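You operate a simulated robot arm through the tools that you are given. There is no shell and no other tool. Be economical: measure what you need, move in short steps, check, and stop when the job is done.

Carry out the task below with a simulated robot arm. There is one attempt and no reset: what you move stays moved.

TASK
Fetch the carton marked "labels" from the desk top and set it on top of the brown parcel. Then take the green dish and leave it in the green loan tray.
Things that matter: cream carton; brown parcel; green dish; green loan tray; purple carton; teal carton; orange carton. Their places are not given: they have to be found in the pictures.

It is judged by the outcome, as a careful person would: the job done as asked, and still so three seconds after it is handed in. It fails if anything else is knocked over, pushed out of place, dropped, spilled or broken.

THE ROBOT
A 7-joint arm with a two-finger parallel gripper, fixed in place. Base frame: the origin is at the foot of the arm, x ahead of it, y to its left, z up; the work surface is at about z = 780. Lengths are in mm, angles in degrees, forces in N, time in s.
With the tool pointing down near the work surface it reaches from about 300 to 700 mm from the base axis. Its first joint turns from -66.0 to 66.0 degrees. Payload 1.57 kg.
Tool frame: the origin (TCP) lies between the finger pads and is the grasp point; the fingertips stand 30 mm ahead of it; z points along the fingers, y is the line along which they close. The gripper opens to 110 mm. The fingers are 24 mm wide and 12 mm thick; the gripper's body (48 by 112 mm) begins 78 mm behind the TCP.
Orientation is that of the tool frame in the base frame, as a unit quaternion [x, y, z, w]. With the fingers straight down and closing along the base's y, the tool's x points along the base's -x, its y along +y and its z along -z.

THE INTERFACE
- The arm moves only by the tool step_arm. Its arguments are lists of equal length, an entry for each row: "translation": the shift along the tool's x, y, z in mm, a list of three; "angular": the turn, a rotation vector about the tool's x, y, z in degrees, a list of three; "claw": the finger opening in mm, from 0 to 110. In form: {"translation": [[tx, ty, tz], ...], "angular": [[ax, ay, az], ...], "claw": [claw, ...]}. A call has 1 to 10 rows; each row is the pose to reach, as a shift and turn from the pose commanded when the call began, along the tool's axes at that moment. A row lasts 0.2 s, in which the tool goes at most 50 mm and 8.6 degrees; a call with a longer step from one row to the next is refused whole, and so is a gripper value outside its range. A pose out of reach is approached as far as the arm can. The call stops where the force on the tool passes 40 N (or 10 N more than at its start, if that is more) or the arm is blocked; 0.2 s more then pass. The fingers move at their own pace (about 108 mm/s each) and stop on an object; they squeeze with about 37 N. The grip force told is the motor's: it shows also when the fingers shut on nothing. Time passes only in rows, and 0.2 s behind the last, so rows that repeat a pose let the fingers close. It gives the time, the measured TCP pose, the force on the tool (base axes), the opening and the grip force at its end, in the units of the frame above (readings bear some noise), and new pictures: "pictures" is both (left out), scene, wrist or none.
- Cameras (640 x 400 px; columns grow to the right, rows downward): "scene" is fixed at [156.3, -396.7, 1382.6]; the picture's right is [0.81, -0.58, 0.00], its down [-0.44, -0.62, -0.65] and it looks along [0.38, 0.53, -0.76] (base axes); focal length 282 px, centre (320, 200). "wrist" rides on the gripper at [-36, 0, -80] in the tool frame; the picture's right is [0.00, -1.00, 0.00], its down [0.97, 0.00, -0.24] and it looks along [0.24, 0.00, 0.97] (tool axes); focal length 218 px, centre (320, 200).
- point_at(camera, pixels): for up to 12 pixels [column, row] of the newest picture of that camera ("zoom" is the newest enlarged one), the place [x, y, z] in the base frame of the surface seen there, good to about 2 mm. No time passes.
- inspect(camera, box): a new picture of the part [left, top, right, bottom] of that camera's present view, enlarged. No time passes.
- hand_in(): hands the job in; it is judged then, once.

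Work in short steps. Measure before you move; look again where a grasp or a placing could have gone wrong, and mend it. You have 80 turns and 120 pictures in all, the two below and enlarged ones among them. Open the gripper and draw the arm clear of the work before you hand the job in, unless the task says otherwise; then end with one line.

The tools are called after "Request:" as name(argument=value, ...) on one line, values as JSON. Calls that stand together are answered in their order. step_arm: Moves the arm, as the interface text tells. Its arguments: {"type":"object","properties":{"translation":{"type":"array"},"angular":{"type":"array"},"claw":{"type":"array"},"pictures":{"type":"string","enum":["both","scene","wrist","none"]}},"required":["translation","angular","claw"]} The other tools are called the same way: point_at (camera, pixels) gives the place of the surface under pixels of a picture; inspect (camera, box) takes an enlarged picture of a part of a camera's view; hand_in () hands the job in.

At the start:

```text
time: 0.0
tcp_pos: [437.3, -105.5, 1126.3]
orientation: [0.0, 1.0, 0.0, 0.001]
contact_force: [-0.3, -0.5, 0.0]
opening: 110.1
gripper_force: 0.1
```

scene: 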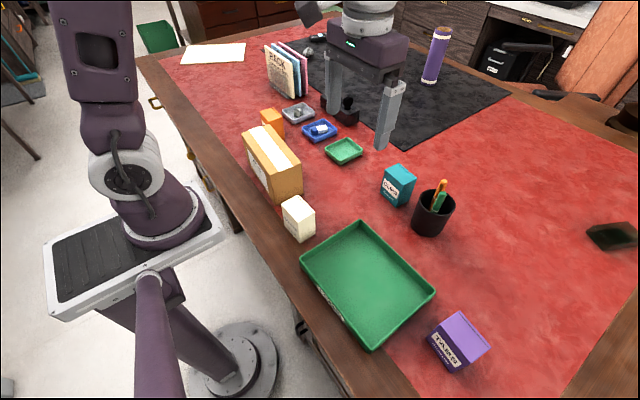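
wrist: 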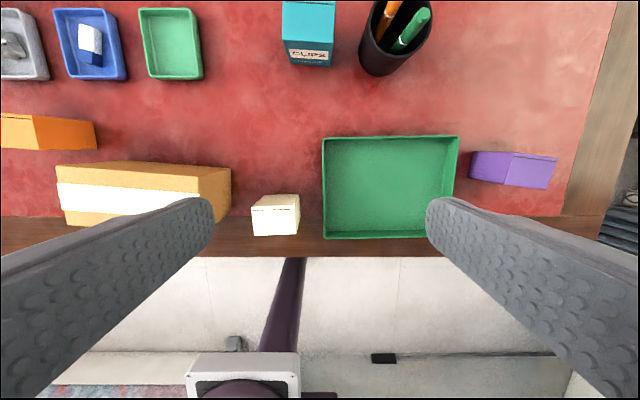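

The teal carton reads CLIPS and the purple one something like TABS. I'll enlarge the cream and orange cartons to find "labels".

Request:
inspect(camera="scene", box=[230, 90, 350, 250])

Request:
inspect(camera="scene", box=[380, 150, 500, 380])

Request:
inspect(camera="wrist", box=[0, 90, 320, 260])

Request:
point_at(camera="scene", pixels=[[282, 206], [297, 197], [315, 211], [299, 219], [301, 242], [243, 133], [262, 125], [302, 164], [275, 172], [278, 202], [272, 115], [345, 151]])

```text
2.50 times, centred on (290, 170) of scene
```

zoom: 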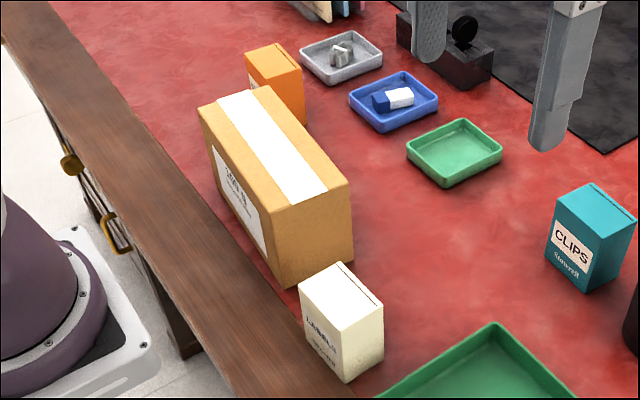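

```text
1.74 times, centred on (440, 265) of scene
```

zoom: 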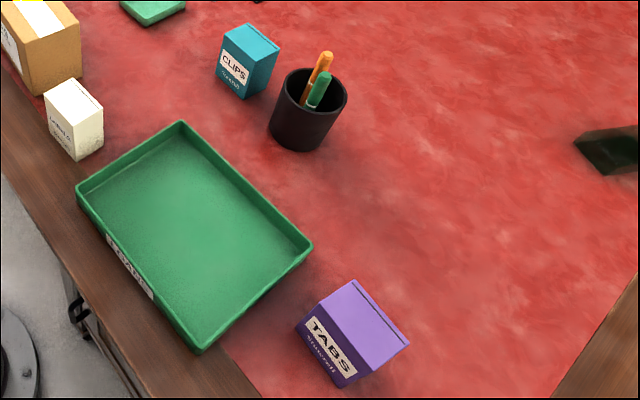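

```text
2.00 times, centred on (160, 175) of wrist
```

zoom: 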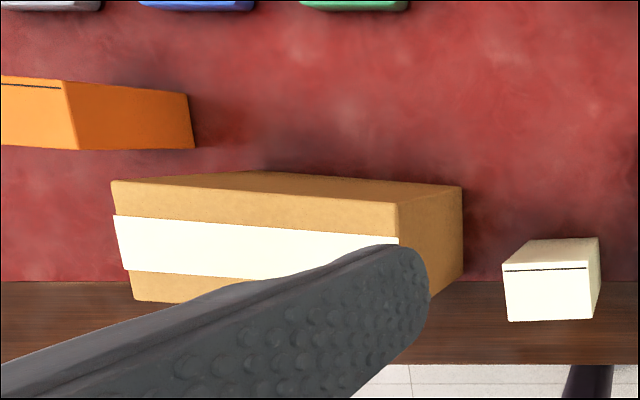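

```text
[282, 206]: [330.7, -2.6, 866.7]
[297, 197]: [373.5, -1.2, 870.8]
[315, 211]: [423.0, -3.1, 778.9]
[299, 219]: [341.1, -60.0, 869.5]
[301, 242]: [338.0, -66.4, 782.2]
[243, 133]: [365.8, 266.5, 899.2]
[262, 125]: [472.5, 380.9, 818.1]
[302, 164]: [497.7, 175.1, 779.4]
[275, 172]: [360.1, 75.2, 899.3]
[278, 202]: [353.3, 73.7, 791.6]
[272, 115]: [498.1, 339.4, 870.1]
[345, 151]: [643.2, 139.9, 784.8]
```

Cream carton is "LABELS". I'll measure the tops of cream, parcel, dish and tray more precisely.

Request:
inspect(camera="scene", box=[235, 110, 375, 250])

Request:
point_at(camera="scene", pixels=[[284, 206], [297, 199], [312, 211], [299, 217], [245, 134], [264, 127], [299, 163], [276, 170], [324, 151], [346, 140], [362, 150], [341, 163]])

Request:
point_at(camera="scene", pixels=[[302, 259], [361, 223], [433, 291], [373, 350], [365, 280], [345, 150], [290, 224], [284, 223], [327, 152], [346, 142]])

Request:
point_at(camera="wrist", pixels=[[142, 12], [196, 11], [148, 76], [201, 76], [172, 45], [254, 213], [294, 209], [276, 220], [296, 232], [256, 232]])

```text
2.86 times, centred on (305, 180) of scene
```

zoom: 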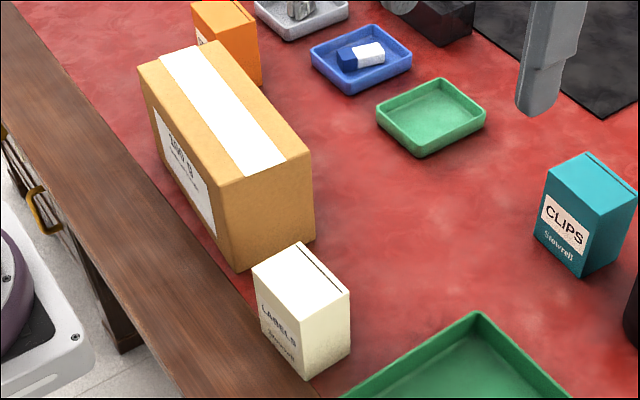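

```text
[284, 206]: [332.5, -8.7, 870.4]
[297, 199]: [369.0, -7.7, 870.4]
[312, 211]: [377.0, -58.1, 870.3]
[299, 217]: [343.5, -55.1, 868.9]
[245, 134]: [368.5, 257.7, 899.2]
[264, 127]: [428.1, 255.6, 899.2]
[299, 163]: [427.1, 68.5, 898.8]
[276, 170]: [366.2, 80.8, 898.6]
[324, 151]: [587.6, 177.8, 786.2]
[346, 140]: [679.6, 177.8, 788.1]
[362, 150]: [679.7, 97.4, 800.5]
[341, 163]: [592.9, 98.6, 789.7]
```

```text
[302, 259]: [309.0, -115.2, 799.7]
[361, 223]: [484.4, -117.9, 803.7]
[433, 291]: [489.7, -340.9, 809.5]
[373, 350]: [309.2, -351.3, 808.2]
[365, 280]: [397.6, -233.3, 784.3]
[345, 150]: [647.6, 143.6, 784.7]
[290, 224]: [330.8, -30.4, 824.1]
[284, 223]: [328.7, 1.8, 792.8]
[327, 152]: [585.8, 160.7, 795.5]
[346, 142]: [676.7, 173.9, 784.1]
```

```text
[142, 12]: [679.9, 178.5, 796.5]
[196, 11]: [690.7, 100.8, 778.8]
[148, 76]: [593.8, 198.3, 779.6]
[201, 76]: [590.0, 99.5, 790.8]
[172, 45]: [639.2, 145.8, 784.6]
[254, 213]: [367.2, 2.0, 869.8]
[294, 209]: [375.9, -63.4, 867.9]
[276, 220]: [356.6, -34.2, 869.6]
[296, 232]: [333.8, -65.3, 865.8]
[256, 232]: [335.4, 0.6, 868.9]
```

Cream carton spans about x 331–378, y 0…−64, top z 870; parcel about x 362–432, y 70–266, top 899. I'll move above the carton and check its yaw.

Request:
step_arm(translation=[[16, 14, 30], [32, 28, 60], [48, 43, 90], [65, 58, 120], [81, 72, 150], [81, 72, 150]], angular=[[0, 0, 0], [0, 0, 0], [0, 0, 0], [0, 0, 0], [0, 0, 0], [0, 0, 0]], claw=[110, 110, 110, 110, 110, 110])

```text
time: 1.4
tcp_pos: [357.4, -34.2, 977.7]
orientation: [0.0, 1.0, 0.0, 0.001]
contact_force: [-0.6, 0.2, -0.2]
opening: 110.1
gripper_force: 0.1
```

scene: 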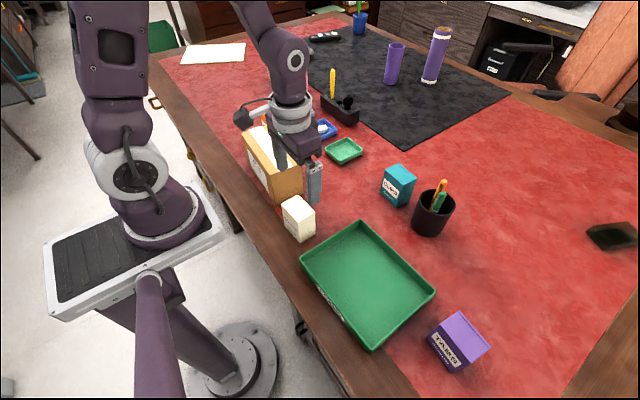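
wrist: 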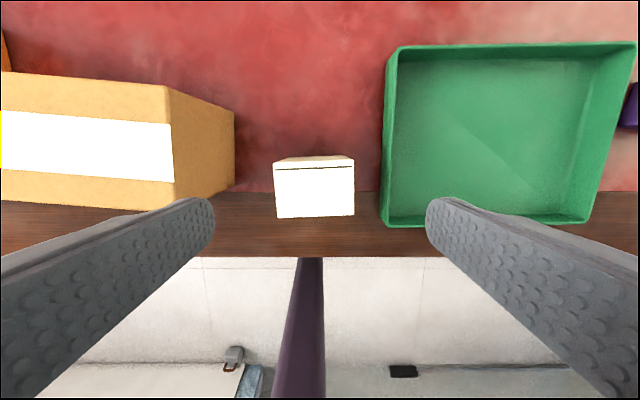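

Carton top in wrist view spans columns 274–355, rows 160–218; I'll measure its corners and the parcel's.

Request:
point_at(camera="wrist", pixels=[[276, 170], [352, 166], [354, 213], [278, 216], [276, 190], [353, 190], [315, 215], [164, 88], [173, 206], [20, 78], [20, 196]])

Request:
inspect(camera="wrist", box=[250, 140, 380, 230])

```text
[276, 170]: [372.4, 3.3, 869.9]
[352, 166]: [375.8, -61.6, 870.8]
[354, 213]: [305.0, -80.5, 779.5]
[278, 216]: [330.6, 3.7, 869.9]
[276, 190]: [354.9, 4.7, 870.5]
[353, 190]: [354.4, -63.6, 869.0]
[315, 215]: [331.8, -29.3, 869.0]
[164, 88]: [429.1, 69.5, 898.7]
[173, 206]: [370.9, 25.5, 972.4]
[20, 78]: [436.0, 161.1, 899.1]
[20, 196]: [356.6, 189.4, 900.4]
```

```text
4.44 times, centred on (315, 185) of wrist
```

zoom: 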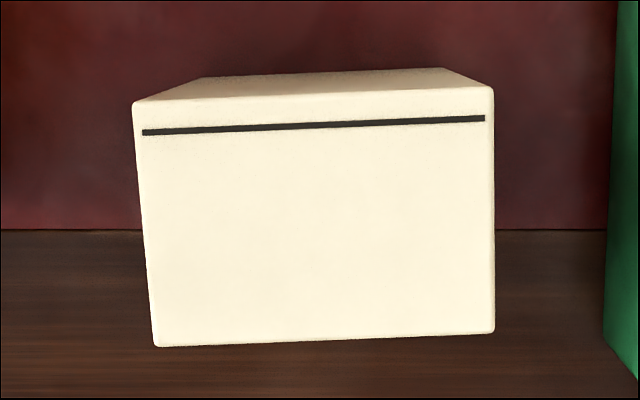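

Carton yaw is ≈ +2.4° (front edge slope), centre ≈ (353.5, −30). Descend to TCP z≈840 and close.

Request:
step_arm(translation=[[4, 4, 0], [4, 4, 40], [4, 4, 80], [4, 4, 115], [4, 4, 137], [4, 4, 137]], angular=[[0, 0, -2.4], [0, 0, -2.4], [0, 0, -2.4], [0, 0, -2.4], [0, 0, -2.4], [0, 0, -2.4]], claw=[110, 110, 110, 110, 110, 110])

```text
time: 2.8
tcp_pos: [352.2, -29.4, 841.9]
orientation: [-0.021, 1.0, 0.0, 0.0]
contact_force: [-0.2, -0.1, -0.1]
opening: 110.0
gripper_force: 0.0
```

scene: 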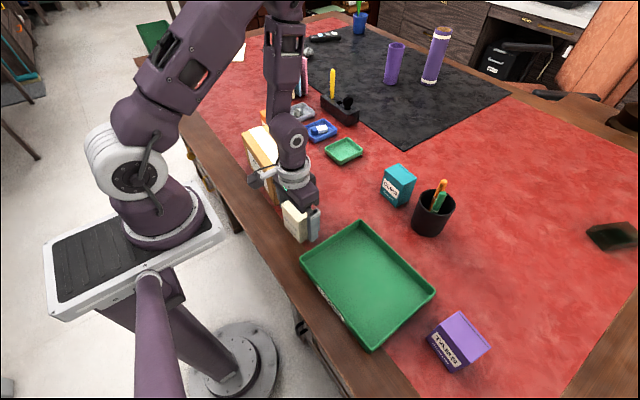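
wrist: 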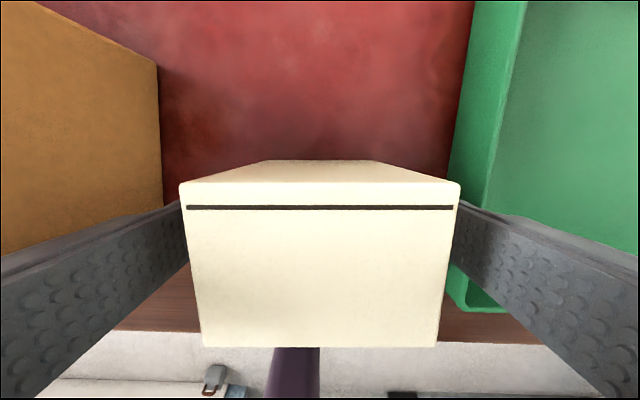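

Aligned and centred. Closing the fingers.

Request:
step_arm(translation=[[0, 0, 0], [0, 0, 0], [0, 0, 0], [0, 0, 0]], angular=[[0, 0, 0], [0, 0, 0], [0, 0, 0], [0, 0, 0]], claw=[55, 40, 40, 40], pictures="none")

Request:
step_arm(translation=[[0, 0, -10], [0, 0, -30], [0, 0, -70], [0, 0, -110], [0, 0, -150], [0, 0, -170], [0, 0, -170]], angular=[[0, 0, 0], [0, 0, 0], [0, 0, 0], [0, 0, 0], [0, 0, 0], [0, 0, 0], [0, 0, 0]], claw=[40, 40, 40, 40, 40, 40, 40])

```text
time: 3.8
tcp_pos: [353.1, -30.2, 841.3]
orientation: [-0.021, 1.0, 0.001, -0.001]
contact_force: [0.3, 0.3, -0.6]
opening: 69.6
gripper_force: 37.1
```

```text
time: 5.4
tcp_pos: [352.2, -32.4, 1008.7]
orientation: [-0.021, 1.0, 0.0, 0.0]
contact_force: [-0.6, 0.9, -1.0]
opening: 69.4
gripper_force: 37.1
```

scene: 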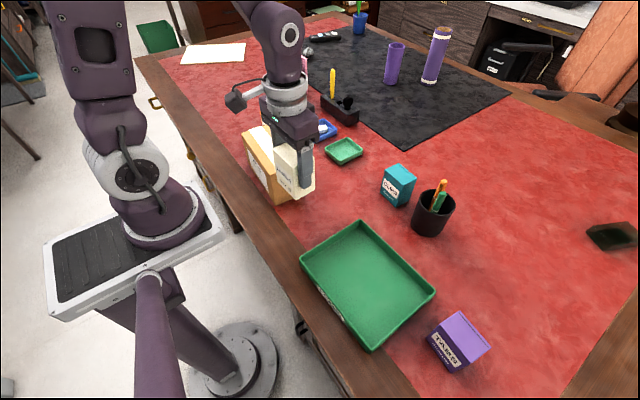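
wrist: 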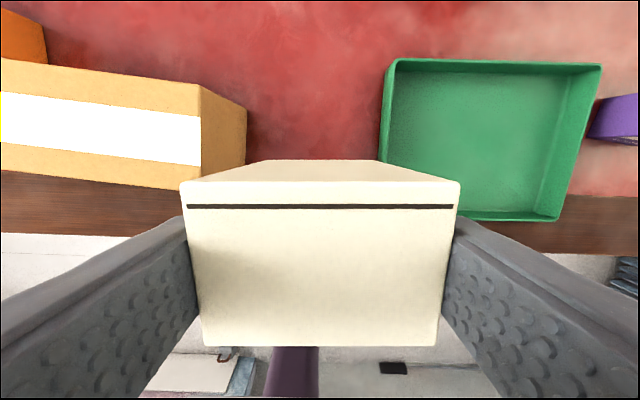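

Carton held (opening 69.4). Measuring the parcel top in this view for the placing target.

Request:
point_at(camera="wrist", pixels=[[198, 88], [198, 190], [100, 78], [100, 179], [20, 68], [20, 171], [199, 140]])

Request:
point_at(camera="scene", pixels=[[244, 134], [264, 125], [246, 136], [257, 130], [250, 145], [262, 160]])

```text
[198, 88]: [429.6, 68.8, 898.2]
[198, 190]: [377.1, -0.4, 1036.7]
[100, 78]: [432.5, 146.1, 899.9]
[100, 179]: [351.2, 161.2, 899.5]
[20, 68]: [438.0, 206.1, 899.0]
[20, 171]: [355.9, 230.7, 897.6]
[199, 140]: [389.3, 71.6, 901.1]
```

```text
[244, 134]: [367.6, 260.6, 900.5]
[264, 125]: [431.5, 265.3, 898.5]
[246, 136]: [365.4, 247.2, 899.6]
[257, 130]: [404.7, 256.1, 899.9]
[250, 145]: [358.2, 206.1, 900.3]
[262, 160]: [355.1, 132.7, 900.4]
```

Parcel top: at y≈168 near edge ≈351, far edge ≈435, yaw ≈ −3.6°. Carry the carton over (393, 168), turning +6° to align.

Request:
step_arm(translation=[[-8, 33, 0], [-16, 66, 0], [-24, 99, 0], [-32, 132, 0], [-41, 165, 0], [-49, 197, 0], [-49, 197, 0], [-49, 197, 0]], angular=[[0, 0, 1], [0, 0, 2], [0, 0, 3], [0, 0, 4], [0, 0, 5], [0, 0, 6], [0, 0, 6], [0, 0, 6]], claw=[40, 40, 40, 40, 40, 40, 40, 40])

```text
time: 7.2
tcp_pos: [393.7, 168.8, 1008.7]
orientation: [0.031, 1.0, 0.0, 0.0]
contact_force: [-0.5, 0.0, -0.3]
opening: 69.2
gripper_force: 36.6
```

scene: 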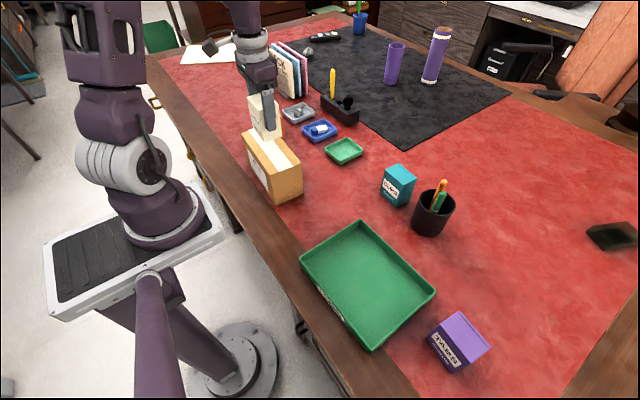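
wrist: 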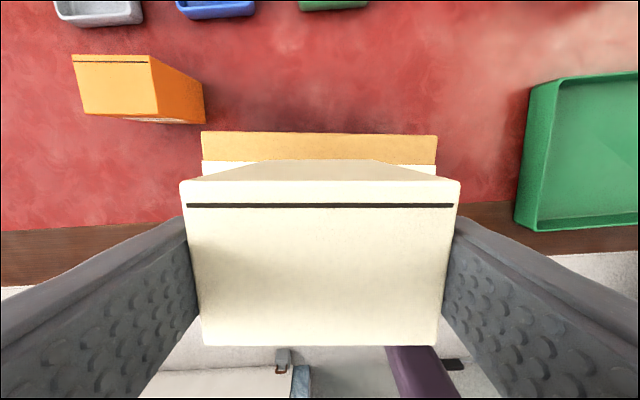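

Aligned with the parcel's far edge (row 133). I'll verify that edge and lower partway, ~40 mm.

Request:
point_at(camera="wrist", pixels=[[320, 136], [210, 134], [432, 138]])

Request:
step_arm(translation=[[0, 0, 15], [0, 0, 30], [0, 0, 40], [0, 0, 40]], angular=[[0, 0, 0], [0, 0, 0], [0, 0, 0], [0, 0, 0]], claw=[40, 40, 40, 40])

Request:
inspect(camera="scene", box=[220, 70, 330, 220])

```text
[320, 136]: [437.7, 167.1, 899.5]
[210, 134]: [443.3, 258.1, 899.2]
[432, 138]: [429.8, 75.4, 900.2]
```

```text
time: 8.2
tcp_pos: [395.4, 169.2, 969.4]
orientation: [0.031, 1.0, -0.001, 0.0]
contact_force: [-0.8, -0.2, -1.9]
opening: 69.3
gripper_force: 37.0
```

scene: 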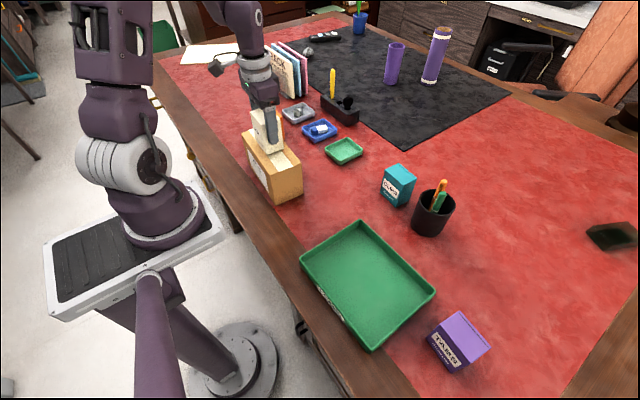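
wrist: 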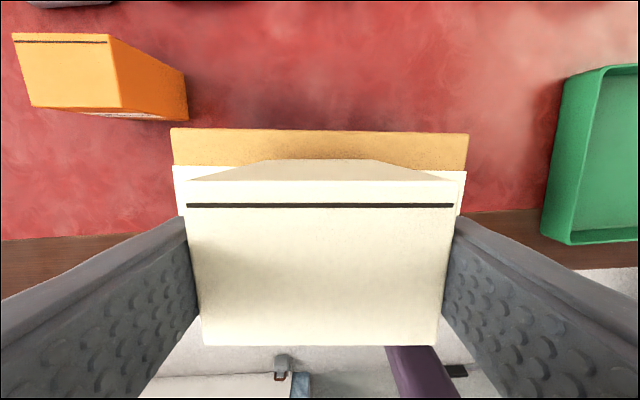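

```text
2.67 times, centred on (275, 145) of scene
```

zoom: 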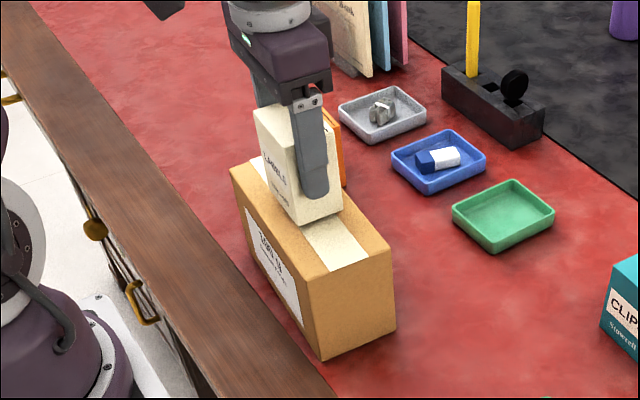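

Carton sits well over the parcel. Lower gently until contact, watching force.

Request:
step_arm(translation=[[0, 0, 3], [0, 0, 5], [0, 0, 7], [0, 0, 8], [0, 0, 8]], angular=[[0, 0, 0], [0, 0, 0], [0, 0, 0], [0, 0, 0], [0, 0, 0]], claw=[40, 40, 40, 40, 40], pictures="none")

```text
time: 9.4
tcp_pos: [392.5, 169.3, 962.5]
orientation: [0.031, 1.0, 0.0, 0.0]
contact_force: [-0.9, 1.9, 8.4]
opening: 69.4
gripper_force: 36.6
```

Contact felt (8.4 N upward). Ease up slightly in command and release by opening.

Request:
step_arm(translation=[[0, 0, -1], [0, 0, -1], [0, 0, -1], [0, 0, -1], [0, 0, -1]], angular=[[0, 0, 0], [0, 0, 0], [0, 0, 0], [0, 0, 0], [0, 0, 0]], claw=[69, 75, 90, 104, 104], pictures="both")

```text
time: 10.6
tcp_pos: [394.1, 168.8, 962.7]
orientation: [0.032, 1.0, 0.0, 0.0]
contact_force: [0.6, 0.3, -0.6]
opening: 103.9
gripper_force: 0.1
```

scene: 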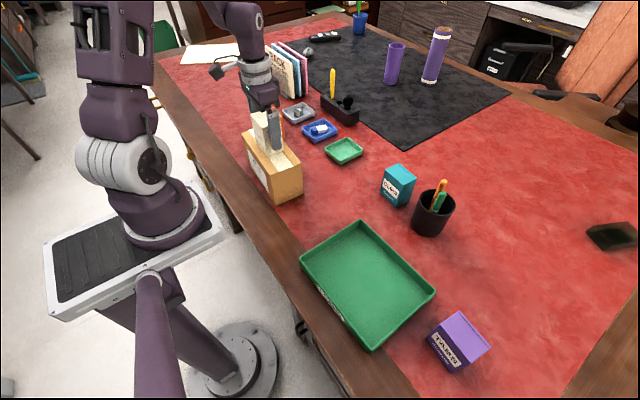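
wrist: 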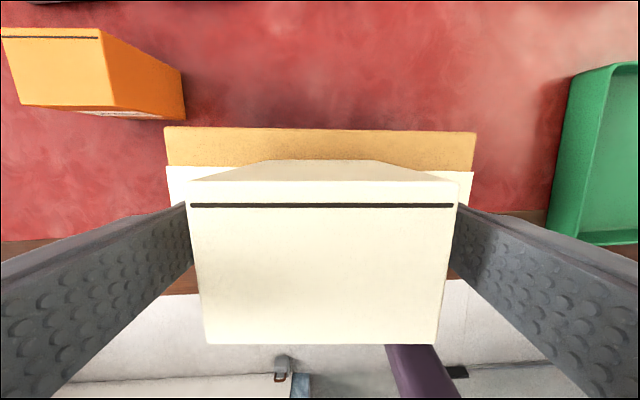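

Carton stands free. Rise straight up.

Request:
step_arm(translation=[[0, 0, -15], [0, 0, -50], [0, 0, -90], [0, 0, -110]], angular=[[0, 0, 0], [0, 0, 0], [0, 0, 0], [0, 0, 0]], claw=[104, 104, 104, 104], pictures="scene")

```text
time: 11.6
tcp_pos: [392.2, 167.6, 1072.3]
orientation: [0.031, 1.0, 0.0, 0.0]
contact_force: [0.3, -0.5, 0.2]
opening: 104.0
gripper_force: 0.1
```

scene: 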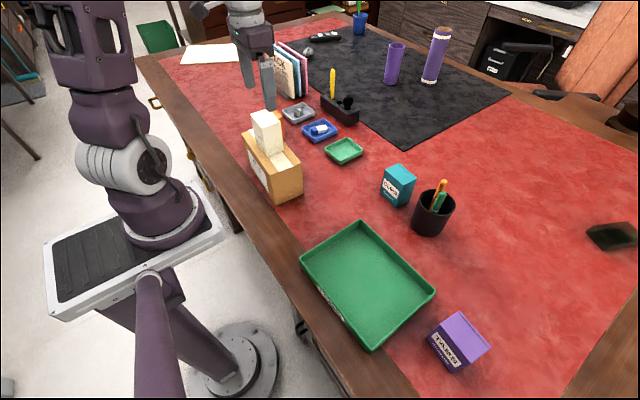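

Carton is stable on the parcel. Move toward the dish at ≈(640, 142), first at height, and straighten yaw.

Request:
step_arm(translation=[[-40, -2, 0], [-80, -4, 0], [-120, -6, 10], [-160, -9, 30], [-190, -11, 55], [-219, -12, 72], [-219, -12, 72]], angular=[[0, 0, -0.6], [0, 0, -1.2], [0, 0, -1.8], [0, 0, -2.4], [0, 0, -3], [0, 0, -3.6], [0, 0, -3.6]], claw=[104, 104, 104, 104, 104, 104, 104])

```text
time: 13.2
tcp_pos: [610.9, 145.4, 998.0]
orientation: [0.0, 1.0, 0.001, 0.0]
contact_force: [0.2, -0.4, 0.4]
opening: 103.9
gripper_force: 0.0
```

scene: 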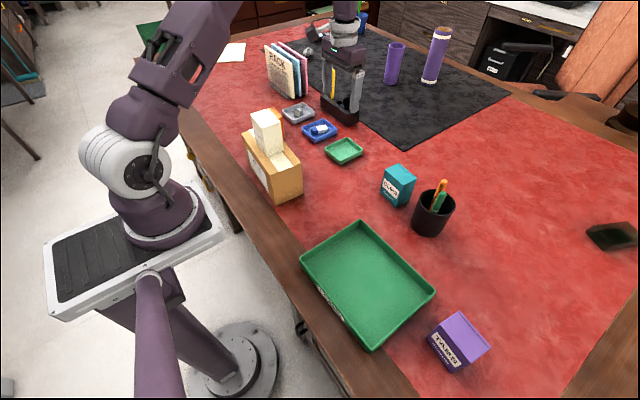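
wrist: 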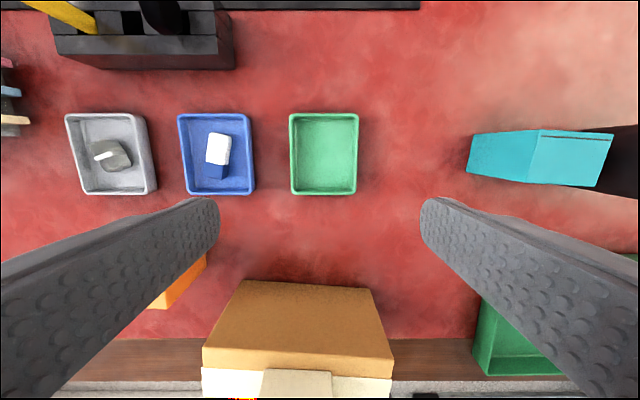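

Request:
point_at(camera="wrist", pixels=[[292, 154], [355, 154], [324, 116], [324, 192], [324, 150], [324, 185], [252, 154], [291, 118], [357, 118], [293, 190], [355, 191], [468, 170]])

Request:
inspect(camera="wrist", box=[270, 100, 380, 210])

```text
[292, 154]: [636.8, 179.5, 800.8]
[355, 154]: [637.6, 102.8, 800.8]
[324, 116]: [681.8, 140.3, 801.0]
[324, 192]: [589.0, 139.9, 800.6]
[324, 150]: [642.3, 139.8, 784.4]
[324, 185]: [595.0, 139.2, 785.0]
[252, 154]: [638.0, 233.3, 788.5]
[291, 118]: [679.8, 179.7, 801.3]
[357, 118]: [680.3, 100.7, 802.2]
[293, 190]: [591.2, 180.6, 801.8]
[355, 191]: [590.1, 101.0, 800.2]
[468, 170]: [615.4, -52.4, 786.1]
```

```text
3.64 times, centred on (325, 155) of wrist
```

zoom: 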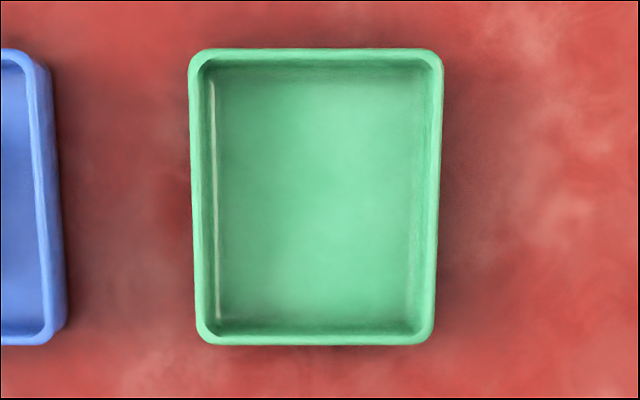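

Dish: x 588–682, y 100–181, rim z≈801, square to the base. Move over centre (635, 140.5) and descend to TCP z≈850 first.

Request:
step_arm(translation=[[-24.5, -4.5, 20], [-24.5, -4.5, 60], [-24.5, -4.5, 100], [-24.5, -4.5, 135], [-24.5, -4.5, 148], [-24.5, -4.5, 148]], angular=[[0, 0, 0], [0, 0, 0], [0, 0, 0], [0, 0, 0], [0, 0, 0], [0, 0, 0]], claw=[110, 110, 110, 110, 110, 110])

```text
time: 14.6
tcp_pos: [635.8, 138.9, 851.9]
orientation: [0.0, 1.0, 0.0, 0.0]
contact_force: [0.4, -0.4, -0.9]
opening: 110.0
gripper_force: 0.1
```

scene: 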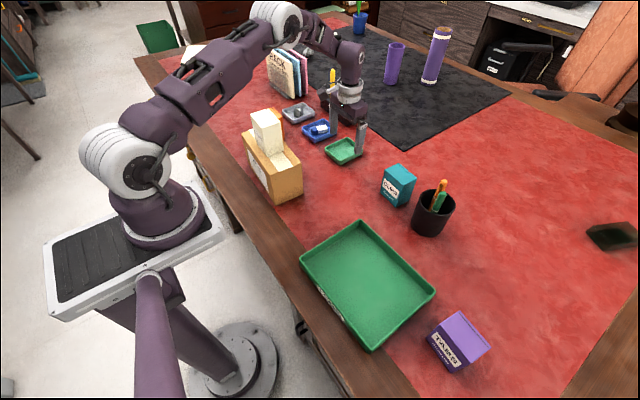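
wrist: 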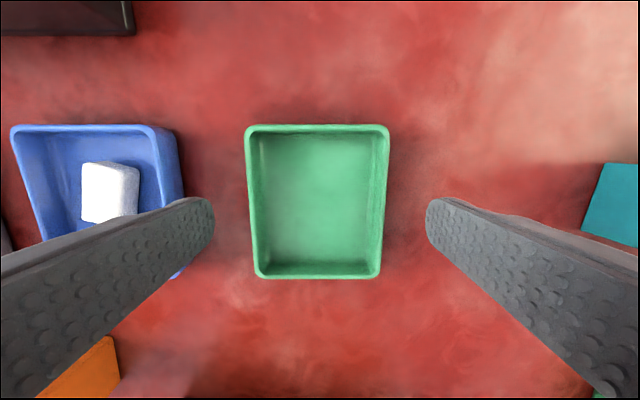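

Left fingertip (col ~213) is near the blue dish (edge col ~183); check that edge before descending.

Request:
point_at(camera="wrist", pixels=[[170, 133], [180, 170], [165, 140], [177, 190], [248, 200], [384, 200], [430, 205], [208, 205]])

```text
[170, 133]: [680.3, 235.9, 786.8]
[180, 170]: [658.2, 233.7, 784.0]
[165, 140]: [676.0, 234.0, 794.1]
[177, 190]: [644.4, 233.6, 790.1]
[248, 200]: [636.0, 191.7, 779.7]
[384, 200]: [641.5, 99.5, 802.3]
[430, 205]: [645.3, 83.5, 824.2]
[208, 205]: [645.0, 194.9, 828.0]
```

Blue edge at y≈233, finger outer side ≈207: clear. Descend to TCP z≈815 and close.

Request:
step_arm(translation=[[0, 1, 15], [0, 1, 27], [0, 1, 34], [0, 1, 36], [0, 1, 36]], angular=[[0, 0, 0], [0, 0, 0], [0, 0, 0], [0, 0, 0], [0, 0, 0]], claw=[110, 110, 110, 110, 110], pictures="none")

Request:
step_arm(translation=[[0, 0, 0], [0, 0, 0], [0, 0, 0], [0, 0, 0]], angular=[[0, 0, 0], [0, 0, 0], [0, 0, 0], [0, 0, 0]], claw=[95, 80, 60, 60])

```text
time: 15.8
tcp_pos: [636.2, 140.5, 816.1]
orientation: [0.001, 1.0, 0.0, 0.0]
contact_force: [-0.3, 0.1, 0.2]
opening: 110.1
gripper_force: 0.1
```

```text
time: 16.8
tcp_pos: [635.3, 141.1, 816.7]
orientation: [0.0, 1.0, 0.0, 0.0]
contact_force: [-1.2, 0.5, -0.9]
opening: 84.4
gripper_force: 37.0
```

scene: 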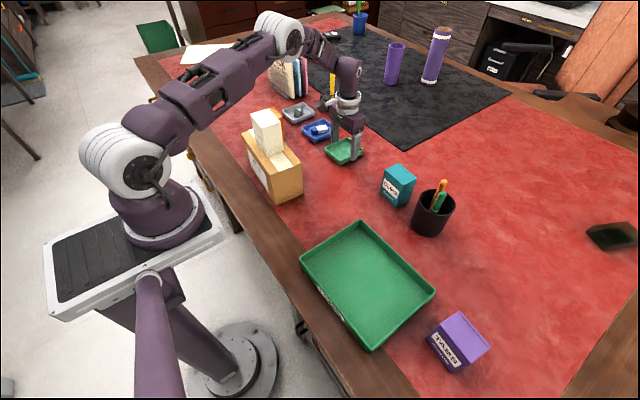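
wrist: 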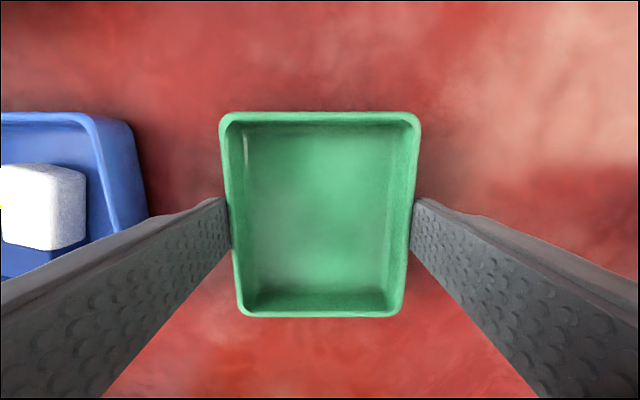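

Gripped at 84.4 mm. Lift a little and check.

Request:
step_arm(translation=[[0, 0, -5], [0, 0, -20], [0, 0, -50], [0, 0, -80], [0, 0, -80]], angular=[[0, 0, 0], [0, 0, 0], [0, 0, 0], [0, 0, 0], [0, 0, 0]], claw=[60, 60, 60, 60, 60])

```text
time: 18.0
tcp_pos: [636.6, 142.1, 898.1]
orientation: [0.001, 1.0, 0.0, 0.0]
contact_force: [0.6, -0.2, -1.3]
opening: 84.2
gripper_force: 37.2
```

scene: 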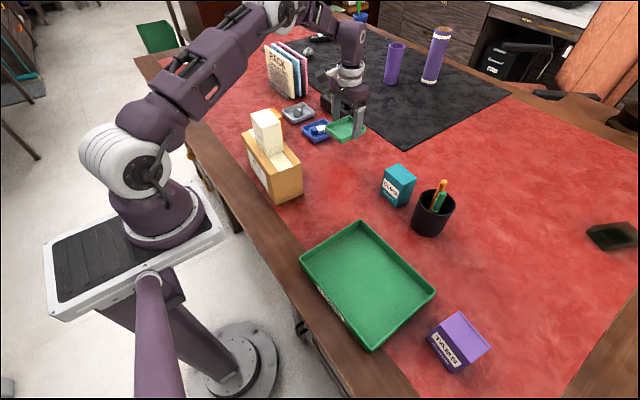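
wrist: 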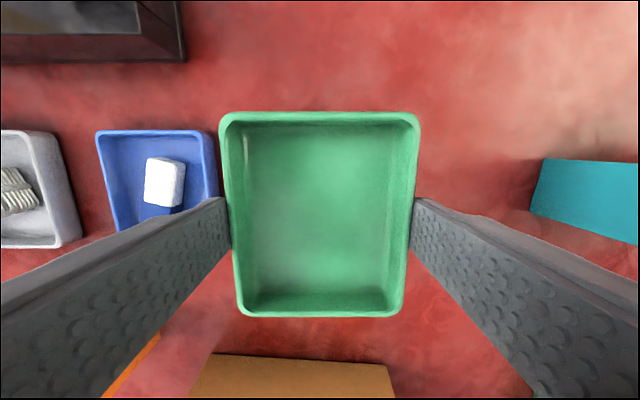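

Dish held level. Raise ~100 mm, then traverse to above the tray centre (≈398, −232).

Request:
step_arm(translation=[[0, 0, -45], [0, 0, -90], [20, -30, -105], [43, -68, -105], [67, -106, -105], [91, -144, -105], [115, -182, -105], [139, -220, -105], [163, -258, -105], [187, -294, -105]], angular=[[0, 0, 0], [0, 0, 0], [0, 0, 0], [0, 0, 0], [0, 0, 0], [0, 0, 0], [0, 0, 0], [0, 0, 0], [0, 0, 0], [0, 0, 0]], claw=[60, 60, 60, 60, 60, 60, 60, 60, 60, 60], pictures="none")

Request:
step_arm(translation=[[25, -40, 0], [51, -80, 0], [51, -80, 0], [51, -80, 0]], angular=[[0, 0, 0], [0, 0, 0], [0, 0, 0], [0, 0, 0]], claw=[60, 60, 60, 60])

```text
time: 20.2
tcp_pos: [453.9, -154.3, 1001.5]
orientation: [0.0, 1.0, -0.001, 0.0]
contact_force: [0.1, 0.4, -2.1]
opening: 84.3
gripper_force: 36.6
```

```text
time: 21.2
tcp_pos: [403.5, -232.8, 998.0]
orientation: [0.0, 1.0, 0.0, -0.001]
contact_force: [0.2, -0.1, -1.7]
opening: 84.3
gripper_force: 37.0
```

scene: 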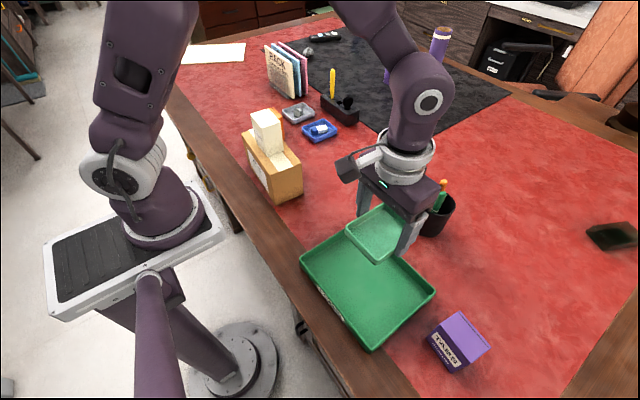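
wrist: 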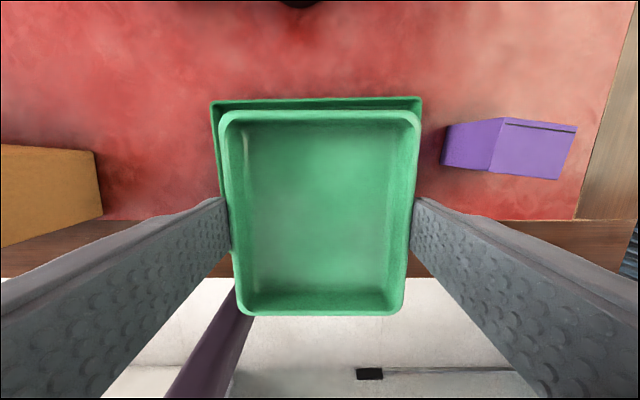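

Dish is over the tray. Shift 5 mm toward base and descend to z≈835.

Request:
step_arm(translation=[[5, 0, 20], [5, 0, 60], [5, 0, 100], [5, 0, 135], [5, 0, 160], [5, 0, 160]], angular=[[0, 0, 0], [0, 0, 0], [0, 0, 0], [0, 0, 0], [0, 0, 0], [0, 0, 0]], claw=[60, 60, 60, 60, 60, 60])

```text
time: 22.6
tcp_pos: [392.1, -233.0, 842.0]
orientation: [-0.001, 1.0, 0.0, 0.0]
contact_force: [0.1, 0.4, -1.7]
opening: 84.4
gripper_force: 37.1
```

scene: 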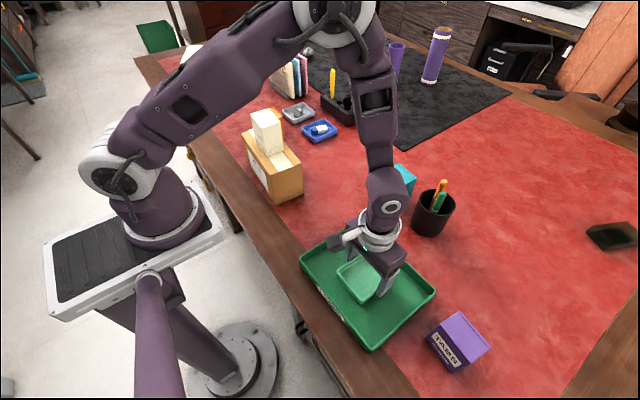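
wrist: 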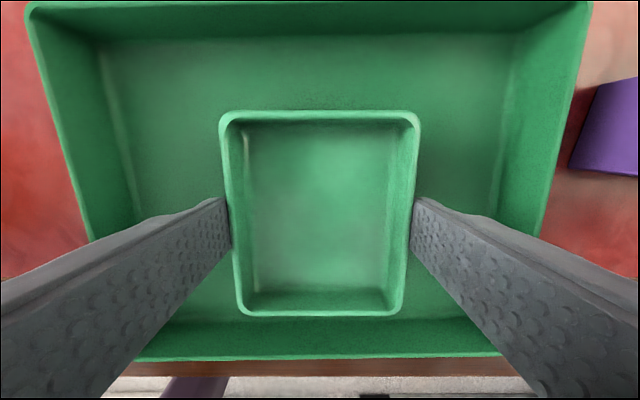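

Clear inside tray. Lower gently ~21 mm to the floor.

Request:
step_arm(translation=[[-4, 0, 8], [-4, 0, 14], [-4, 0, 17], [-4, 0, 19], [-4, 0, 21], [-4, 0, 21]], angular=[[0, 0, 0], [0, 0, 0], [0, 0, 0], [0, 0, 0], [0, 0, 0], [0, 0, 0]], claw=[60, 60, 60, 60, 60, 60], pictures="none")

```text
time: 24.0
tcp_pos: [396.2, -233.4, 821.4]
orientation: [0.0, 1.0, 0.0, 0.0]
contact_force: [-0.9, 0.2, 2.1]
opening: 84.3
gripper_force: 36.5
```

Light contact (force flipped to +2 N). Release and look.

Request:
step_arm(translation=[[0, 0, 0.5], [0, 0, 0.5], [0, 0, 0], [0, 0, 0], [0, 0, 0]], angular=[[0, 0, 0], [0, 0, 0], [0, 0, 0], [0, 0, 0], [0, 0, 0]], claw=[84, 88, 98, 106, 106], pictures="none")

Request:
step_arm(translation=[[0, 0, -15], [0, 0, -50], [0, 0, -95], [0, 0, -140], [0, 0, -185], [0, 0, -220], [0, 0, -220]], angular=[[0, 0, 0], [0, 0, 0], [0, 0, 0], [0, 0, 0], [0, 0, 0], [0, 0, 0], [0, 0, 0]], claw=[106, 106, 106, 106, 106, 106, 106])

```text
time: 25.2
tcp_pos: [396.0, -234.1, 820.4]
orientation: [0.0, 1.0, 0.0, 0.001]
contact_force: [0.3, -0.1, 0.8]
opening: 106.1
gripper_force: 0.1
```

```text
time: 26.8
tcp_pos: [397.8, -233.4, 1040.2]
orientation: [-0.001, 1.0, 0.0, 0.0]
contact_force: [0.5, 0.3, 0.8]
opening: 106.0
gripper_force: 0.1
```

scene: 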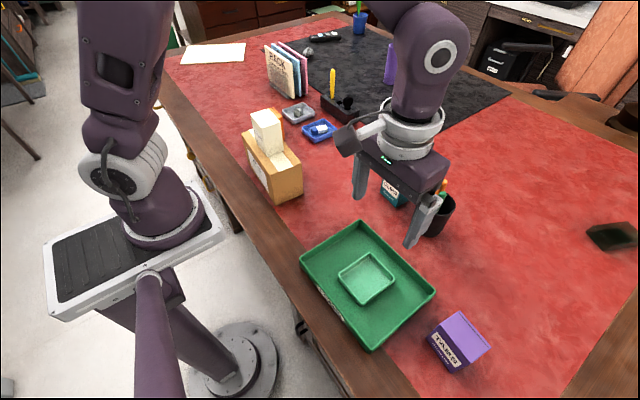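
wrist: 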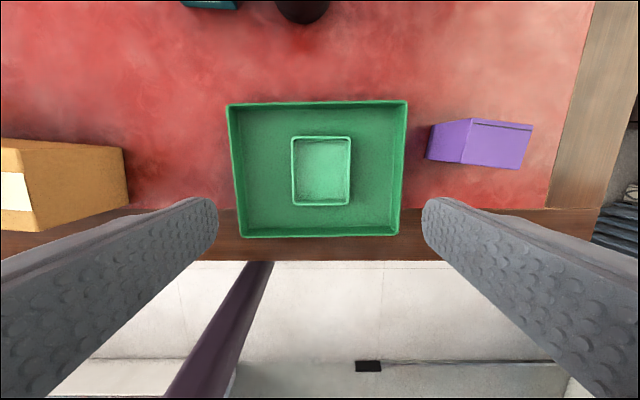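

The dish lies flat in the tray, the carton stands on the parcel, everything else is in place, and the gripper is open and clear. Handing in.

Request:
hand_in()

```text
The job is handed in.
```

The "labels" carton (the cream one) is standing on top of the brown parcel, and the green dish is lying flat in the green loan tray. The job is handed in.
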